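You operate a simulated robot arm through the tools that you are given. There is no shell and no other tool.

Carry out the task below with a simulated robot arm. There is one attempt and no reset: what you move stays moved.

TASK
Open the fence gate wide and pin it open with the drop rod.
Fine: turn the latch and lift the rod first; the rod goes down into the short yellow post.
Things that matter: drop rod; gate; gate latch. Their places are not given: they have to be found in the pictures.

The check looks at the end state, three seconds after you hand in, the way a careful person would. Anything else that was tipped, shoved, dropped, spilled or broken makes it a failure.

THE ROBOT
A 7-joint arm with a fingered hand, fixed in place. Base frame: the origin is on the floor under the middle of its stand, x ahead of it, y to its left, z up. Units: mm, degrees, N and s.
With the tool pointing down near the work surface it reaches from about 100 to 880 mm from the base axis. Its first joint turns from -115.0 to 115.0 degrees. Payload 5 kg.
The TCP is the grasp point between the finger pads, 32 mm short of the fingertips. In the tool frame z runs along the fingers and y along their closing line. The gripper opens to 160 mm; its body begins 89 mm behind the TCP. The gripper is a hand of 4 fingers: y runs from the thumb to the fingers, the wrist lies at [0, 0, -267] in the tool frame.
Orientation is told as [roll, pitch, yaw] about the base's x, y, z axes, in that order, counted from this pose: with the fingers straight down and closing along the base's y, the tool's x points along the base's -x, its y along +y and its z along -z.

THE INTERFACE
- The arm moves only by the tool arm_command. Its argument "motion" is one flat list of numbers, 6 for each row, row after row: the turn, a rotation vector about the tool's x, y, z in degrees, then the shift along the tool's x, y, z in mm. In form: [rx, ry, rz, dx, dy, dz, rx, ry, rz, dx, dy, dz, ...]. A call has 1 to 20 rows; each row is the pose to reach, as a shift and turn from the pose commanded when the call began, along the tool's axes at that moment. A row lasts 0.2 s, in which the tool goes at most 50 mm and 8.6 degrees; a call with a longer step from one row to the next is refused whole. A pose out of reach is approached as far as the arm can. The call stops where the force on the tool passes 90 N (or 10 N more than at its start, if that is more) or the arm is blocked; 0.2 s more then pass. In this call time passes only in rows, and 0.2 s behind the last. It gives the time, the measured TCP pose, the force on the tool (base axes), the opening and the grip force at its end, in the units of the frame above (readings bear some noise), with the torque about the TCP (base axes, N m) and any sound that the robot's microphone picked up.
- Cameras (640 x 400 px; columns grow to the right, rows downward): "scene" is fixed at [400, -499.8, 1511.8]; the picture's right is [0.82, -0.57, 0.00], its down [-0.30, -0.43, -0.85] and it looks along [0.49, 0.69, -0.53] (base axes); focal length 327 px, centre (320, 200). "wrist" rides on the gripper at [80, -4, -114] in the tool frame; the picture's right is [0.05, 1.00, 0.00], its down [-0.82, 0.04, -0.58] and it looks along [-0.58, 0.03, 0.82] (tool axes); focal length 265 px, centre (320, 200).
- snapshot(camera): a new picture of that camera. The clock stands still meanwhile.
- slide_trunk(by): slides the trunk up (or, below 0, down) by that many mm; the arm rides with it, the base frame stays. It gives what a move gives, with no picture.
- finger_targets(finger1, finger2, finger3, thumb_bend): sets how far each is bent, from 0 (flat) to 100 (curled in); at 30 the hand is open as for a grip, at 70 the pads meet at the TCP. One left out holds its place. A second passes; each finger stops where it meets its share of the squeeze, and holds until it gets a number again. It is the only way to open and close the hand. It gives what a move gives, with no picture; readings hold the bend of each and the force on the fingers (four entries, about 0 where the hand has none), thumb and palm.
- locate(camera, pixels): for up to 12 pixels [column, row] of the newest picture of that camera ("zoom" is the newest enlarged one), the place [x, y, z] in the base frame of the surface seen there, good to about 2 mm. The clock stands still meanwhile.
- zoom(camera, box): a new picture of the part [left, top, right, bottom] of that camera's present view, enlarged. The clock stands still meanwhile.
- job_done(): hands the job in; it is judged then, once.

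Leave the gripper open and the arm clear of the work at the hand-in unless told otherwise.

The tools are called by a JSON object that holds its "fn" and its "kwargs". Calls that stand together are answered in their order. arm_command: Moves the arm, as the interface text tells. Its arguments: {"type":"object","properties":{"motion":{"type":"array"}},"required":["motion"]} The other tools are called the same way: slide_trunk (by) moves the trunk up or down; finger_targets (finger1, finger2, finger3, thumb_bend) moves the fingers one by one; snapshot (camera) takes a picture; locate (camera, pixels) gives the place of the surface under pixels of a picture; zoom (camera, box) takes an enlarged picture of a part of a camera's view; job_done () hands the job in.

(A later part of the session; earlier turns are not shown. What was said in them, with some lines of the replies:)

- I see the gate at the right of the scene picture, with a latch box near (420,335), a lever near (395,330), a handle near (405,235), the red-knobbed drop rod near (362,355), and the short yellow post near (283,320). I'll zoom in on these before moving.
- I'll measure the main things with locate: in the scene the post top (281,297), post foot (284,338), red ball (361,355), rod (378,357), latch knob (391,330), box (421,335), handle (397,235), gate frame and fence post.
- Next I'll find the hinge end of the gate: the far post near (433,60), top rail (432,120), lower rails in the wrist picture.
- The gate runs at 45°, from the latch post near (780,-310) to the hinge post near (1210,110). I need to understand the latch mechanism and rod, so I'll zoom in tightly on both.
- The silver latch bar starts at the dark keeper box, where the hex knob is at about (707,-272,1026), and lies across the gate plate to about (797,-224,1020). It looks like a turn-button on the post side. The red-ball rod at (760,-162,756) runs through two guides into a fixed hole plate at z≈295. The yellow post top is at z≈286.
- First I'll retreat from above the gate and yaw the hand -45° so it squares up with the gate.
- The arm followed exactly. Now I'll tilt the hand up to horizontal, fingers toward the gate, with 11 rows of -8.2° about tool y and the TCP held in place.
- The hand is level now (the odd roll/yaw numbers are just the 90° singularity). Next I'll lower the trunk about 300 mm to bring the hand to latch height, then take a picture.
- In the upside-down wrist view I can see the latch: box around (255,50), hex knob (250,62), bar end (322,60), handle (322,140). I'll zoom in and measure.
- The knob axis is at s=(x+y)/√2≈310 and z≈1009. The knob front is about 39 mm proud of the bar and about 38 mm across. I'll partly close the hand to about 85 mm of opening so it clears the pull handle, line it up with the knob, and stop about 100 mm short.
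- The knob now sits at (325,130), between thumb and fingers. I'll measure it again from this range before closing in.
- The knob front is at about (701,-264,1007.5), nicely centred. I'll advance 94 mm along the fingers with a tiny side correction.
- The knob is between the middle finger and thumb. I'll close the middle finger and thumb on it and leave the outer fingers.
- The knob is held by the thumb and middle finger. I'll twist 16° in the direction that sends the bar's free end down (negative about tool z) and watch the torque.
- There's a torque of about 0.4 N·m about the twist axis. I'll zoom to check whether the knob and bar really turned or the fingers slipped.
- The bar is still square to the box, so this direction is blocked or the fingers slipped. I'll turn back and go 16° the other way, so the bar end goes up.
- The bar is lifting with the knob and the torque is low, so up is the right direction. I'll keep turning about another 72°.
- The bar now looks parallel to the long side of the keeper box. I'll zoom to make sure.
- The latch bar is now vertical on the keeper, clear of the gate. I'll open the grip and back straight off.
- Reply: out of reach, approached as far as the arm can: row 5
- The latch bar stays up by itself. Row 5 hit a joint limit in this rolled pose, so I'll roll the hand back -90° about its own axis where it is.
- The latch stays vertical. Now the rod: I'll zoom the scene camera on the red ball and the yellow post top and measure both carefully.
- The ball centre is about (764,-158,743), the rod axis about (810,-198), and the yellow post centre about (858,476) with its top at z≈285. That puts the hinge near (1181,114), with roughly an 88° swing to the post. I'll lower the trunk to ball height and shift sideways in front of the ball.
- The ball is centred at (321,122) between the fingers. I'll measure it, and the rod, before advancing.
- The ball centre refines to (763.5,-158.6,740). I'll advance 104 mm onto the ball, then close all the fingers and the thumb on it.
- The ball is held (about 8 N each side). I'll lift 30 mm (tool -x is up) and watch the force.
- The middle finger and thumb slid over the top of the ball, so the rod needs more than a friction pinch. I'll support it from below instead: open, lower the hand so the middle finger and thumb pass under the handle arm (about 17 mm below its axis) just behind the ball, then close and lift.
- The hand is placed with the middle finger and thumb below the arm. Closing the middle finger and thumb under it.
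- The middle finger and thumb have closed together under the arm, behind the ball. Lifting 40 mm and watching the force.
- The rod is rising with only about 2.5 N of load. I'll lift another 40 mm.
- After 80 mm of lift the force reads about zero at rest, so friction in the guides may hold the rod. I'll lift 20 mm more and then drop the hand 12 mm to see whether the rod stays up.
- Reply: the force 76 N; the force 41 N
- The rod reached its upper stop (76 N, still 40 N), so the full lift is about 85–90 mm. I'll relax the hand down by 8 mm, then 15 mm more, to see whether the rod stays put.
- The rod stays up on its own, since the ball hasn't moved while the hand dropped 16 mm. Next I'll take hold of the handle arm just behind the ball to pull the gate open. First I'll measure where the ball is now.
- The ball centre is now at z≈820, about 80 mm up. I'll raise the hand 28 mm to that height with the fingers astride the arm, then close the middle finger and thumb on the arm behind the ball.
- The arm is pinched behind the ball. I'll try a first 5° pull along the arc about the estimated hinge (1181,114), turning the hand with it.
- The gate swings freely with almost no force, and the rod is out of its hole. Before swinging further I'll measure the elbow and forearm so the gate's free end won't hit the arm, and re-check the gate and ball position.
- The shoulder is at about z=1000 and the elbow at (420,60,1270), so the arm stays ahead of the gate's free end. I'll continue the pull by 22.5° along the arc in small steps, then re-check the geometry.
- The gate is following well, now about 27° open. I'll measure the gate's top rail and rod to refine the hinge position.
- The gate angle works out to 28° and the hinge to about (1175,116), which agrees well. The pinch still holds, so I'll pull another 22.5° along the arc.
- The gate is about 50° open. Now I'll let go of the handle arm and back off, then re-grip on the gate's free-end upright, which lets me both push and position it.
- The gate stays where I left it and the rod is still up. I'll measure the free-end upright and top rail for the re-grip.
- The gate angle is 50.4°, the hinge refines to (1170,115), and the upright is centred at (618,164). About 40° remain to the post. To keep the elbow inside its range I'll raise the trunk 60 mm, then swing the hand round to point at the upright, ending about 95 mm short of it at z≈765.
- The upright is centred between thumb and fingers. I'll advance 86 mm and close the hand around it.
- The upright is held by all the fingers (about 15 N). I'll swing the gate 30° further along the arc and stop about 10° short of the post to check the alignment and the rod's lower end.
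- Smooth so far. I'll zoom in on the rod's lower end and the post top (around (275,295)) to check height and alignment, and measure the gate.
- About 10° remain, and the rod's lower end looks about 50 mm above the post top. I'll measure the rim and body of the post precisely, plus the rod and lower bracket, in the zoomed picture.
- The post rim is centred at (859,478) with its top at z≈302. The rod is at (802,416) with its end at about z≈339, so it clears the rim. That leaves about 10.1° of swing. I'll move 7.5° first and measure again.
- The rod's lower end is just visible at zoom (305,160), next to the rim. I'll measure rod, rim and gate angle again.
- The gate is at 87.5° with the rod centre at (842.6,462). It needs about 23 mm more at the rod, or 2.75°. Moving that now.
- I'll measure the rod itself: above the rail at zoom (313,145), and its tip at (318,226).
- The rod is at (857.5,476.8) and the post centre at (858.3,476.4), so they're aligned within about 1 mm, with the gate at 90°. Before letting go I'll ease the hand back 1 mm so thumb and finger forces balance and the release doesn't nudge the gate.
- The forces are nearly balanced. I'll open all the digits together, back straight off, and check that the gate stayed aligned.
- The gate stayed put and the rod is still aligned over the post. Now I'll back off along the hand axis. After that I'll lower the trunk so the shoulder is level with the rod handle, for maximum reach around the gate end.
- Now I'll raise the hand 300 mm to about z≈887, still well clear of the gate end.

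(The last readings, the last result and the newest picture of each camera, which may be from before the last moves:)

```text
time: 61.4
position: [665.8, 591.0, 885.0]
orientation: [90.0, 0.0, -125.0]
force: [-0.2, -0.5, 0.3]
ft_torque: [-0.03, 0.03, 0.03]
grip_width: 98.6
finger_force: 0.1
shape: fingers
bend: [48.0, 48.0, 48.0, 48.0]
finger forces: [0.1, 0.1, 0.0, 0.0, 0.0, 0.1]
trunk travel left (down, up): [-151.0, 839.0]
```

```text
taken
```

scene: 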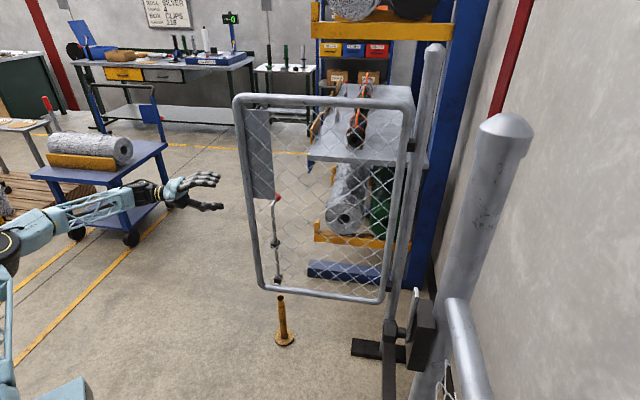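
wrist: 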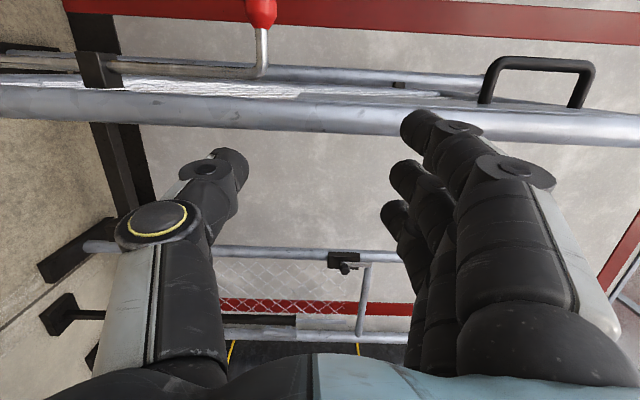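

The roll worked. In this view (image right = up) the ball shows at (262,12) with its arm at (262,50), and the gate edge along rows 90–130. I'll measure them.

{"fn": "locate", "kwargs": {"camera": "wrist", "pixels": [[262, 10], [250, 10], [274, 10], [262, 26], [262, 45], [262, 65], [230, 72], [200, 70], [320, 115], [320, 95], [360, 110], [500, 60]]}}

```text
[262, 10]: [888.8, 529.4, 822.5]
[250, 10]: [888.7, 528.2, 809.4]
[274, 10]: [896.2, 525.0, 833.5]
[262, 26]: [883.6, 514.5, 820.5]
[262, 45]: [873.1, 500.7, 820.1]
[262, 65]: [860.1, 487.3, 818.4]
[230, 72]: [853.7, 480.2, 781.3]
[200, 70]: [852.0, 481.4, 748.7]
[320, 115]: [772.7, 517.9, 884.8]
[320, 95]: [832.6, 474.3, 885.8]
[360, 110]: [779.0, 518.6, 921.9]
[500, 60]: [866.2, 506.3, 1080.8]
```

The ball centre is at (902,519.5,819.5) and the gate upright at (782,507). I'll come around the gate end with the ball entering between the fingers (above) and thumb (below). First I'll open to about 110 mm, then shift outward, lower to z≈820, turn the hand 5° and advance part-way.

{"fn": "finger_targets", "kwargs": {"finger1": 45, "finger2": 45, "finger3": 45, "thumb_bend": 45}}

{"fn": "arm_command", "kwargs": {"motion": [0, 1.5, 0, 26, -16, 0, 0, 3, 0, 52, -33, 0, 0, 5, 0, 78.2, -50, 10, 0, 5, 0, 78.2, -65, 40, 0, 5, 0, 78.2, -65, 75, 0, 5, 0, 78.2, -65, 105]}}

{"fn": "snapshot", "kwargs": {"camera": "wrist"}}

{"fn": "snapshot", "kwargs": {"camera": "scene"}}

```text
time: 62.4
position: [666.0, 590.8, 884.8]
orientation: [90.0, -0.1, -125.0]
force: [0.2, -0.4, 0.4]
ft_torque: [0.04, -0.01, -0.02]
grip_width: 110.3
finger_force: 0.0
shape: fingers
bend: [45.0, 45.0, 45.0, 45.0]
finger forces: [0.1, 0.1, 0.0, 0.0, 0.0, 0.0]
trunk travel left (down, up): [-151.0, 839.0]
```

```text
time: 63.8
position: [796.6, 593.7, 821.1]
orientation: [90.0, 0.0, -120.0]
force: [0.2, -0.2, 0.3]
ft_torque: [0.02, 0.0, -0.04]
grip_width: 110.5
finger_force: 0.3
shape: fingers
bend: [45.0, 45.0, 45.0, 45.0]
finger forces: [0.0, 0.0, 0.1, 0.0, 0.1, 0.0]
trunk travel left (down, up): [-151.0, 839.0]
```

```text
taken
```

wrist: 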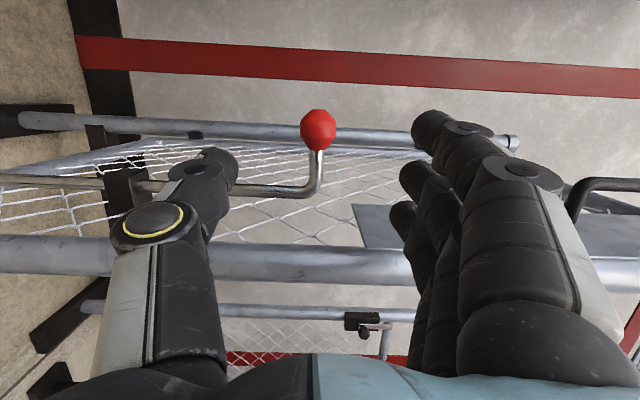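

```text
taken
```

scene: 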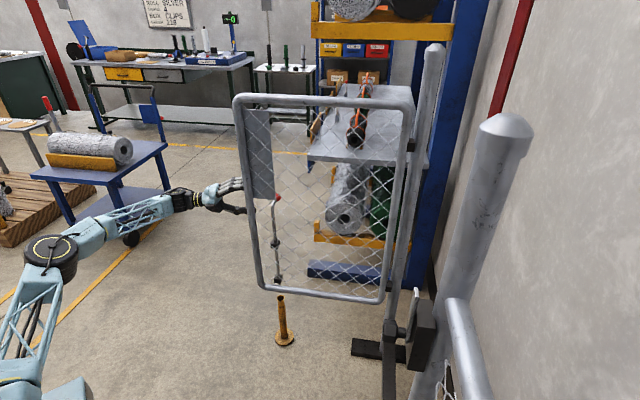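

The wrist is already at about 921 mm radius without trouble, and the ball is in view at (318,130), between thumb and fingers. I'll advance 55 mm more and check clearances.

{"fn": "arm_command", "kwargs": {"motion": [0, 0, 0, -1, 0, 18, 0, 0, 0, -2, 0, 36, 0, 0, 0, -4, 0, 55]}}

{"fn": "snapshot", "kwargs": {"camera": "wrist"}}

{"fn": "zoom", "kwargs": {"camera": "scene", "box": [200, 150, 312, 220]}}

```text
time: 64.6
position: [843.0, 561.8, 820.2]
orientation: [90.0, 0.0, -120.1]
force: [-1.0, 1.1, -1.3]
ft_torque: [-0.01, 0.01, -0.01]
grip_width: 110.5
finger_force: 0.0
shape: fingers
bend: [45.0, 45.0, 45.0, 45.0]
finger forces: [0.1, 0.0, 0.0, 0.0, 0.0, 0.1]
trunk travel left (down, up): [-151.0, 839.0]
```

```text
taken
```

wrist: 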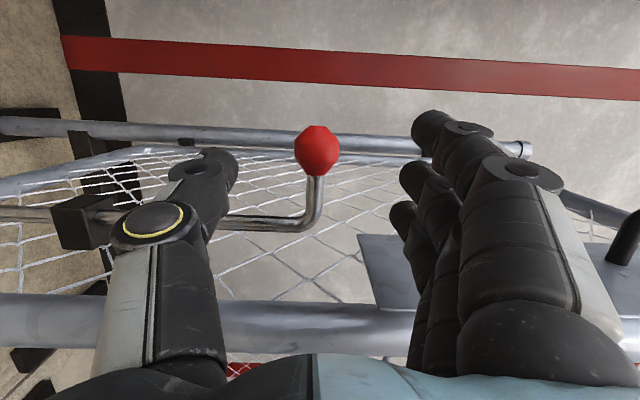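

```text
5.71 times, centred on (256, 185) of scene
```

zoom: 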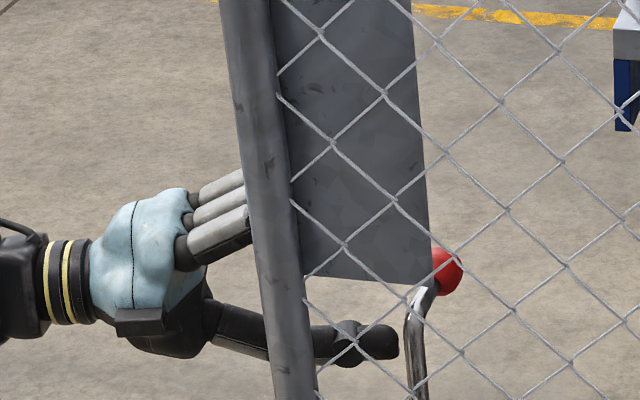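

Clearances look good, with about 60 mm to the upright. I'll advance the last 48 mm so the fingertips pass just over the ball centre.

{"fn": "arm_command", "kwargs": {"motion": [0, 0, 0, -1, 0, 16, 0, 0, 0, -3, 0, 32, 0, 0, 0, -5, 0, 48]}}

{"fn": "snapshot", "kwargs": {"camera": "wrist"}}

{"fn": "zoom", "kwargs": {"camera": "scene", "box": [200, 150, 312, 220]}}

```text
time: 65.4
position: [880.9, 535.7, 820.4]
orientation: [90.1, 0.1, -120.0]
force: [0.0, 0.5, 0.1]
ft_torque: [0.02, 0.03, -0.01]
grip_width: 110.3
finger_force: 0.1
shape: fingers
bend: [45.0, 45.0, 45.0, 45.0]
finger forces: [0.1, 0.0, 0.1, 0.0, 0.1, 0.0]
trunk travel left (down, up): [-151.0, 839.0]
```

```text
taken
```

wrist: 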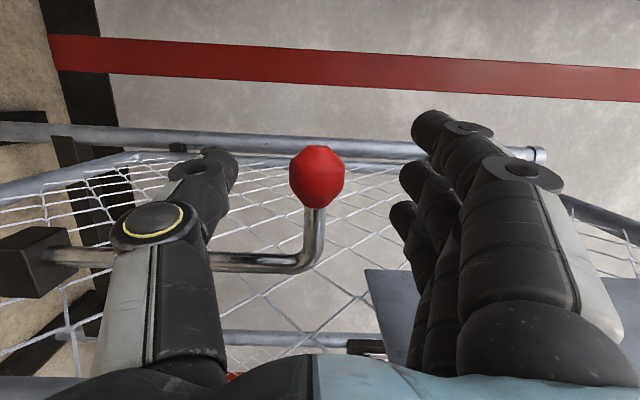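

```text
5.71 times, centred on (256, 185) of scene
```

zoom: 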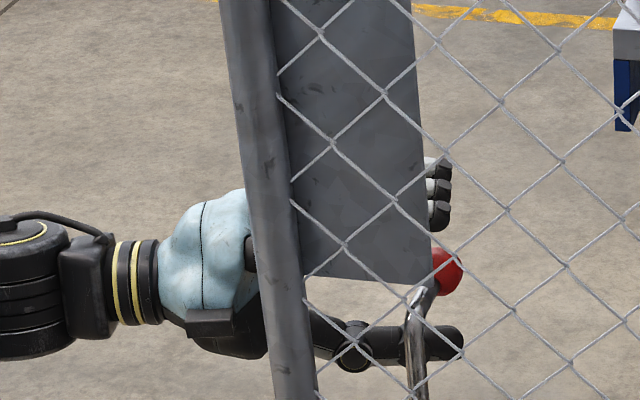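

The ball centre is 26 mm beyond the TCP, just under the middle fingertip. I'll close only the middle finger onto the top of the ball (others slightly), with the thumb left open below.

{"fn": "finger_targets", "kwargs": {"finger1": 58, "finger2": 68, "finger3": 58}}

{"fn": "snapshot", "kwargs": {"camera": "wrist"}}

{"fn": "zoom", "kwargs": {"camera": "scene", "box": [248, 260, 312, 300]}}

```text
time: 66.4
position: [881.0, 533.1, 821.6]
orientation: [90.1, 0.0, -120.0]
force: [1.7, -1.7, 3.9]
ft_torque: [-0.04, -0.1, 0.01]
grip_width: 87.7
finger_force: 2.4
shape: fingers
bend: [57.0, 64.0, 57.0, 45.0]
finger forces: [0.0, 3.7, 0.0, 0.1, 0.0, 0.0]
trunk travel left (down, up): [-151.0, 839.0]
```

```text
taken
```

wrist: 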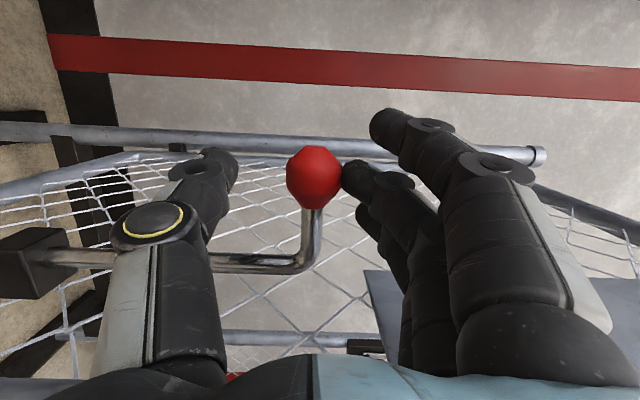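

```text
10.00 times, centred on (280, 280) of scene
```

zoom: 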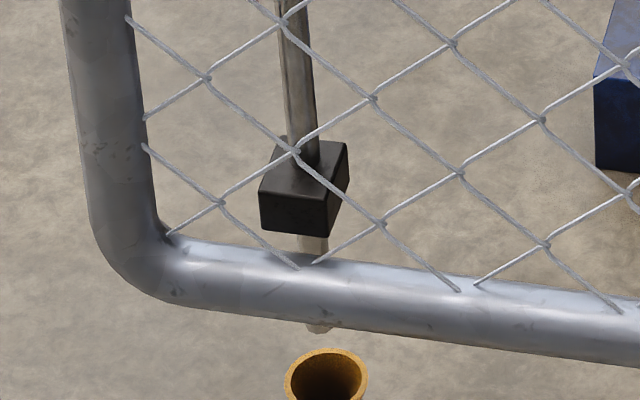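

The middle finger rests on top of the ball (3.7 N) and the rod is still over the post. Pushing down 30 mm slowly now.

{"fn": "arm_command", "kwargs": {"motion": [0, 0, 0, 0, -7, 0, 0, 0, 0, 0, -14, 0, 0, 0, 0, 0, -22, 0, 0, 0, 0, 0, -30, 0]}}

{"fn": "snapshot", "kwargs": {"camera": "wrist"}}

{"fn": "zoom", "kwargs": {"camera": "scene", "box": [248, 260, 312, 300]}}

```text
time: 67.4
position: [882.7, 533.0, 790.3]
orientation: [89.9, 0.1, -120.1]
force: [0.4, -0.3, -0.2]
ft_torque: [-0.03, 0.02, 0.0]
grip_width: 87.7
finger_force: 0.0
shape: fingers
bend: [57.0, 68.0, 57.0, 45.0]
finger forces: [0.1, 0.1, 0.0, 0.0, 0.0, 0.0]
trunk travel left (down, up): [-151.0, 839.0]
```

```text
taken
```

wrist: 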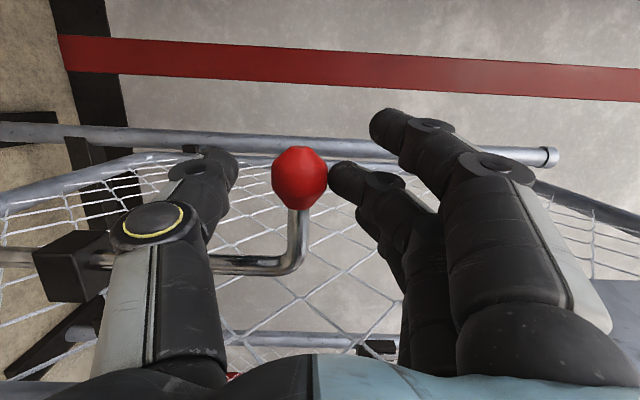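

```text
10.00 times, centred on (280, 280) of scene
```

zoom: 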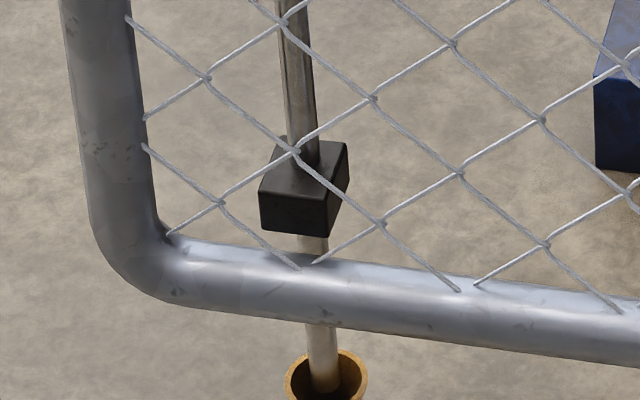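

The rod tip is entering the post tube. I'll push down another 30 mm.

{"fn": "arm_command", "kwargs": {"motion": [0, 0, 0, 0, -8, 0, 0, 0, 0, 0, -16, 0, 0, 0, 0, 0, -24, 0, 0, 0, 0, 0, -32, 0]}}

{"fn": "snapshot", "kwargs": {"camera": "wrist"}}

{"fn": "zoom", "kwargs": {"camera": "scene", "box": [248, 260, 312, 300]}}

```text
time: 68.4
position: [882.3, 532.9, 756.8]
orientation: [90.0, 0.0, -120.1]
force: [0.6, -0.6, 0.3]
ft_torque: [0.02, 0.03, 0.02]
grip_width: 87.5
finger_force: 0.0
shape: fingers
bend: [57.0, 68.0, 57.0, 45.0]
finger forces: [0.1, 0.0, 0.0, 0.1, 0.0, 0.0]
trunk travel left (down, up): [-151.0, 839.0]
```

```text
taken
```

wrist: 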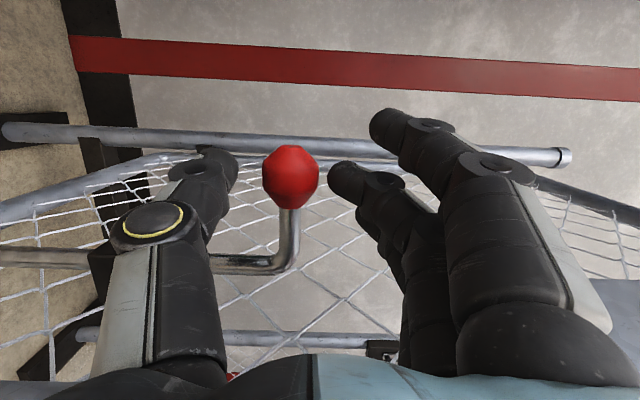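

```text
10.00 times, centred on (280, 280) of scene
```

zoom: 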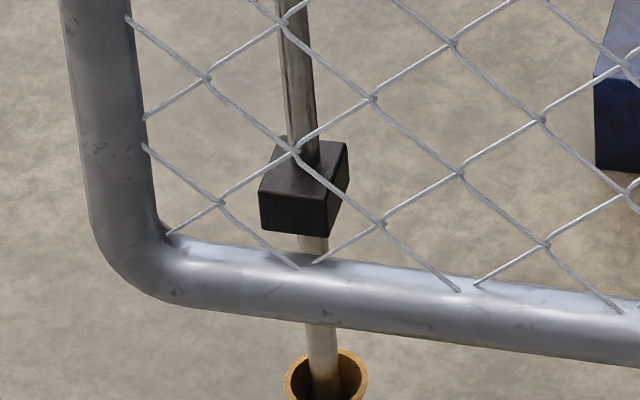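

The ball is now slightly below the fingertip, so the rod is sliding a bit ahead of the hand. I'll measure its height.

{"fn": "locate", "kwargs": {"camera": "wrist", "pixels": [[290, 178], [265, 178], [316, 178], [290, 150], [288, 240]]}}

{"fn": "zoom", "kwargs": {"camera": "scene", "box": [230, 180, 326, 240]}}

```text
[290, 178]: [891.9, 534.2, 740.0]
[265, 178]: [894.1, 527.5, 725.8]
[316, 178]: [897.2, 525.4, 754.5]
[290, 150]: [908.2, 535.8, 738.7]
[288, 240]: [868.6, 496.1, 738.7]
```

```text
6.67 times, centred on (278, 210) of scene
```

zoom: 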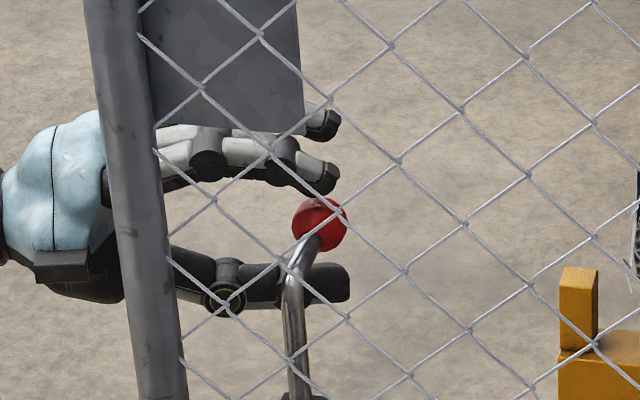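

The ball is at z≈740, the rod's original fully-down height, so the tip should be about 37 mm inside the post. I'll push gently another 12 mm to confirm it's seated.

{"fn": "arm_command", "kwargs": {"motion": [0, 0, 0, 0, -4, 0, 0, 0, 0, 0, -8, 0, 0, 0, 0, 0, -12, 0]}}

{"fn": "snapshot", "kwargs": {"camera": "wrist"}}

{"fn": "locate", "kwargs": {"camera": "wrist", "pixels": [[290, 178], [300, 178], [290, 240]]}}

```text
time: 69.2
position: [881.8, 533.2, 747.2]
orientation: [90.0, -0.1, -120.0]
force: [-0.4, 1.1, 3.9]
ft_torque: [-0.07, -0.09, 0.0]
grip_width: 87.5
finger_force: 1.4
shape: fingers
bend: [57.0, 67.0, 57.0, 45.0]
finger forces: [0.0, 3.3, 0.0, 0.0, 0.1, 0.1]
trunk travel left (down, up): [-151.0, 839.0]
```

```text
taken
```

wrist: 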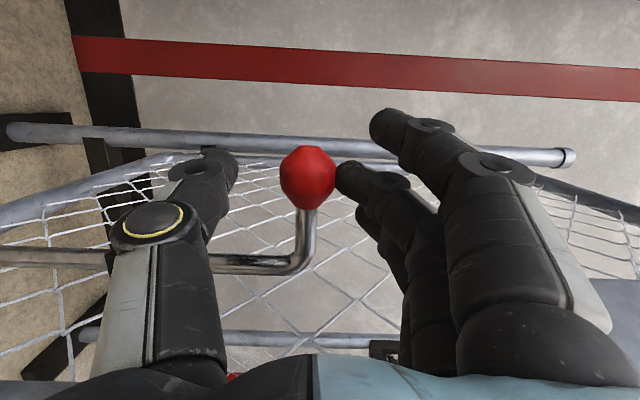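

```text
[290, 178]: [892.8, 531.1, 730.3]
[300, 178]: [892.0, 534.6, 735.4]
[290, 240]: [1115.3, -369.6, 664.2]
```

The finger is now pressed against the ball (3.3 N) without it moving. One more 8 mm press will tell whether this is the hard stop.

{"fn": "arm_command", "kwargs": {"motion": [0, 0, 0, 0, -4, 0, 0, 0, 0, 0, -8, 0]}}

{"fn": "snapshot", "kwargs": {"camera": "wrist"}}

{"fn": "zoom", "kwargs": {"camera": "scene", "box": [248, 260, 312, 300]}}

```text
time: 69.8
position: [883.2, 533.7, 740.2]
orientation: [90.1, 0.0, -120.0]
force: [-3.8, 2.6, 6.4]
ft_torque: [-0.15, -0.21, 0.0]
grip_width: 87.8
finger_force: 3.5
shape: fingers
bend: [57.0, 65.0, 57.0, 45.0]
finger forces: [0.0, 8.0, 0.0, 0.0, 0.0, 0.1]
trunk travel left (down, up): [-151.0, 839.0]
```

```text
taken
```

wrist: 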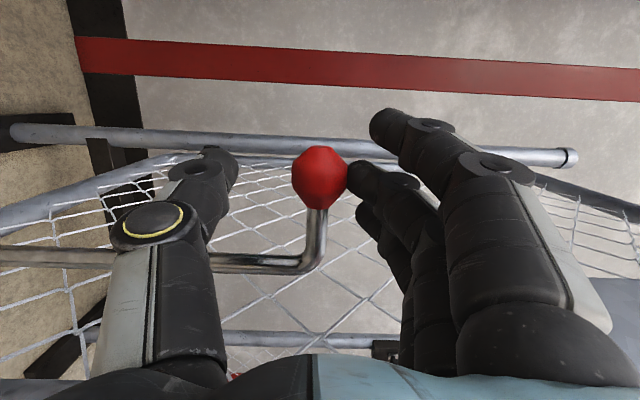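

```text
10.00 times, centred on (280, 280) of scene
```

zoom: 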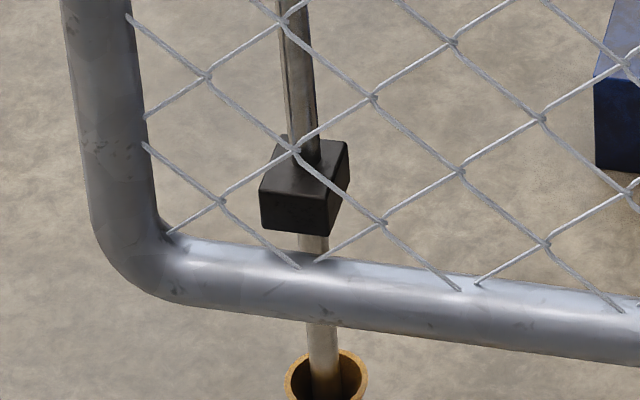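

The ball doesn't move under 8 N, so the rod is seated at its stop. I'll verify the insertion in a lower zoom and then open the fingers.

{"fn": "finger_targets", "kwargs": {"finger1": 45, "finger2": 45, "finger3": 45, "thumb_bend": 45}}

{"fn": "zoom", "kwargs": {"camera": "scene", "box": [248, 280, 312, 320]}}

{"fn": "snapshot", "kwargs": {"camera": "wrist"}}

{"fn": "locate", "kwargs": {"camera": "wrist", "pixels": [[320, 178]]}}

```text
time: 70.8
position: [882.4, 533.3, 739.4]
orientation: [90.0, 0.1, -119.9]
force: [-0.7, -0.4, 0.3]
ft_torque: [-0.02, -0.01, -0.03]
grip_width: 110.5
finger_force: 0.1
shape: fingers
bend: [45.0, 45.0, 45.0, 45.0]
finger forces: [0.1, 0.1, 0.1, 0.0, 0.0, 0.0]
trunk travel left (down, up): [-151.0, 839.0]
```

```text
10.00 times, centred on (280, 300) of scene
```

zoom: 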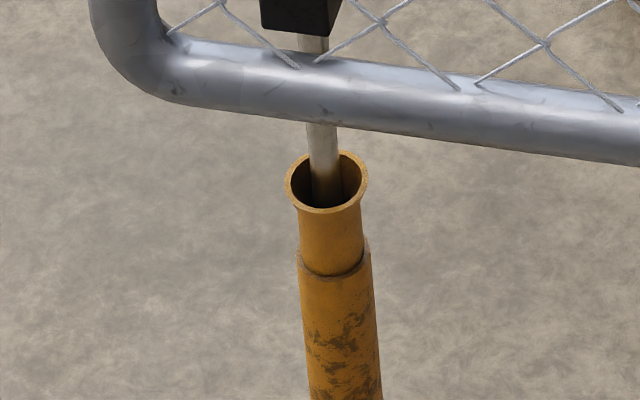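

```text
taken
```

wrist: 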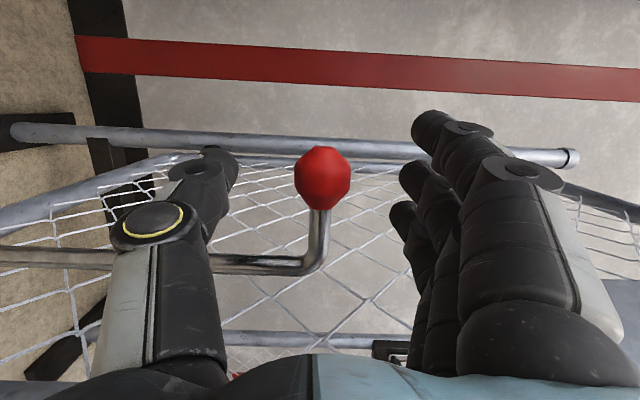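

```text
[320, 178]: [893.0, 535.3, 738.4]
```

The rod is clearly down inside the yellow tube. Now I'll back the open hand straight out the way it came in.

{"fn": "arm_command", "kwargs": {"motion": [0, 0, 0, 1, 0, -16, 0, 0, 0, 3, 0, -32, 0, 0, 0, 5, 0, -50, 0, 0, 0, 5, 0, -75, 0, 0, 0, 5, 0, -105, 0, 0, 0, 5, 0, -140, 0, 0, 0, 5, 0, -175, 0, 0, 0, 5, 0, -210]}}

{"fn": "snapshot", "kwargs": {"camera": "scene"}}

{"fn": "snapshot", "kwargs": {"camera": "wrist"}}

```text
time: 72.6
position: [701.3, 640.1, 736.2]
orientation: [89.9, 0.1, -120.0]
force: [0.2, 1.4, 1.3]
ft_torque: [-0.03, 0.0, 0.0]
grip_width: 110.3
finger_force: 0.1
shape: fingers
bend: [45.0, 45.0, 45.0, 45.0]
finger forces: [0.1, 0.0, 0.1, 0.0, 0.1, 0.0]
trunk travel left (down, up): [-151.0, 839.0]
```

```text
taken
```

scene: 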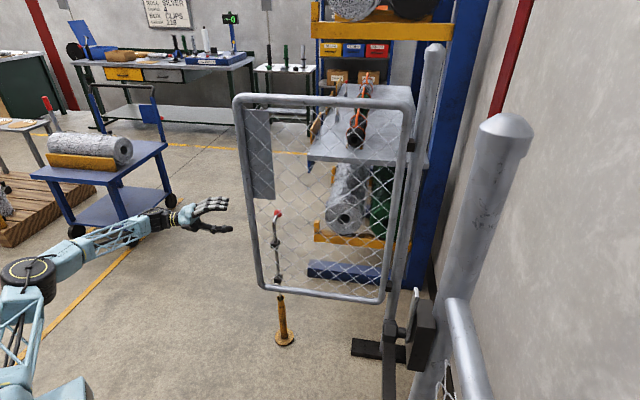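

```text
taken
```

wrist: 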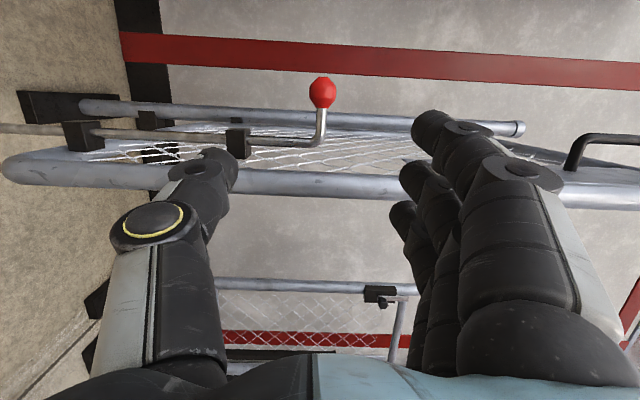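

The gate is pinned and the hand is out. I'll back off another 100 mm, open the hand fully, and check the final state: ball, rod in post, gate, latch.

{"fn": "arm_command", "kwargs": {"motion": [0, 0, 0, 0, 0, -35, 0, 0, 0, 0, 0, -70, 0, 0, 0, 0, 0, -100]}}

{"fn": "finger_targets", "kwargs": {"finger1": 30, "finger2": 30, "finger3": 30, "thumb_bend": 30}}

{"fn": "zoom", "kwargs": {"camera": "scene", "box": [216, 200, 344, 350]}}

{"fn": "snapshot", "kwargs": {"camera": "scene"}}

{"fn": "locate", "kwargs": {"camera": "scene", "pixels": [[260, 100], [300, 101], [350, 103], [395, 105], [277, 213], [277, 255]]}}

```text
time: 73.4
position: [616.0, 693.9, 738.5]
orientation: [89.9, -0.1, -120.1]
force: [0.2, 0.0, 0.3]
ft_torque: [-0.04, 0.02, 0.0]
grip_width: 110.7
finger_force: 0.0
shape: fingers
bend: [45.0, 45.0, 45.0, 45.0]
finger forces: [0.0, 0.1, 0.0, 0.0, 0.0, 0.1]
trunk travel left (down, up): [-151.0, 839.0]
```

```text
time: 74.4
position: [615.8, 693.7, 738.3]
orientation: [90.0, 0.0, -120.1]
force: [0.0, 0.6, -0.4]
ft_torque: [-0.04, 0.0, 0.03]
grip_width: 169.9
finger_force: 0.1
shape: fingers
bend: [30.0, 30.0, 30.0, 30.0]
finger forces: [0.0, 0.1, 0.0, 0.0, 0.0, 0.0]
trunk travel left (down, up): [-151.0, 839.0]
```

```text
2.67 times, centred on (280, 275) of scene
```

zoom: 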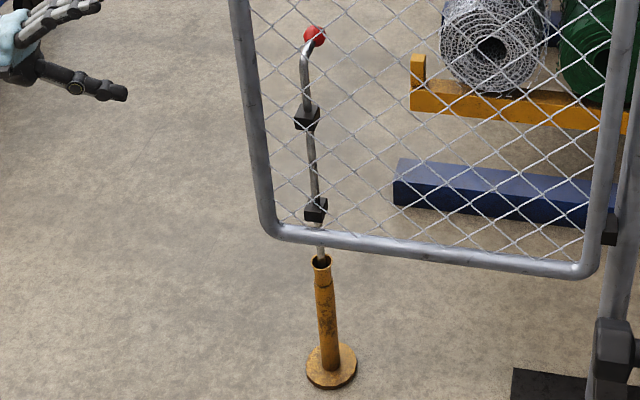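

```text
taken
```

scene: 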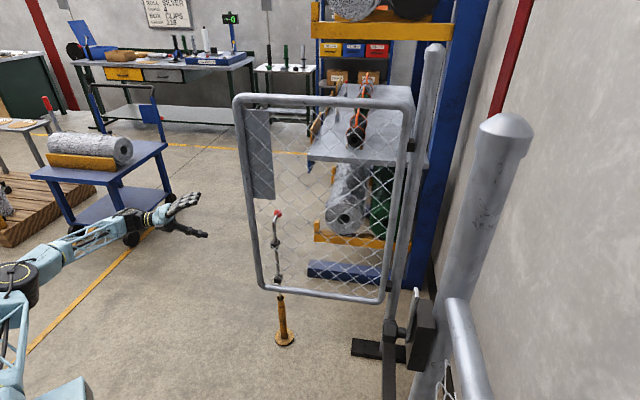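

```text
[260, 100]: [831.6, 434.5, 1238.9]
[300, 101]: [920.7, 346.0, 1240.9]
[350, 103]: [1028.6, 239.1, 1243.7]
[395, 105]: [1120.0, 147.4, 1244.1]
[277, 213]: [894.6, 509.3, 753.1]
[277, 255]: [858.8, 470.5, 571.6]
```

The final state is good. The gate is open about 90°, the rod is down inside the yellow post (ball at z≈740), and the latch is turned. The hand is open and well clear, and nothing else was disturbed. Handing in.

{"fn": "job_done", "kwargs": {}}

```text
The job is handed in.
```

I turned the latch, lifted the drop rod, swung the gate open to about 90° and pushed the rod down into the yellow post. The job is handed in; the check's result hasn't come back yet.

- **Rod:** it went down until it stopped and didn't move under an 8 N push. The tip should be about 37 mm inside the post.
- **Gate:** in the last picture it was still at about 90°, with the rod standing in the post.
- **Latch:** its bar is turned up, clear of the gate.
- **Arm:** the hand is open and backed well away from the gate. In the last picture nothing else looks moved or knocked over.
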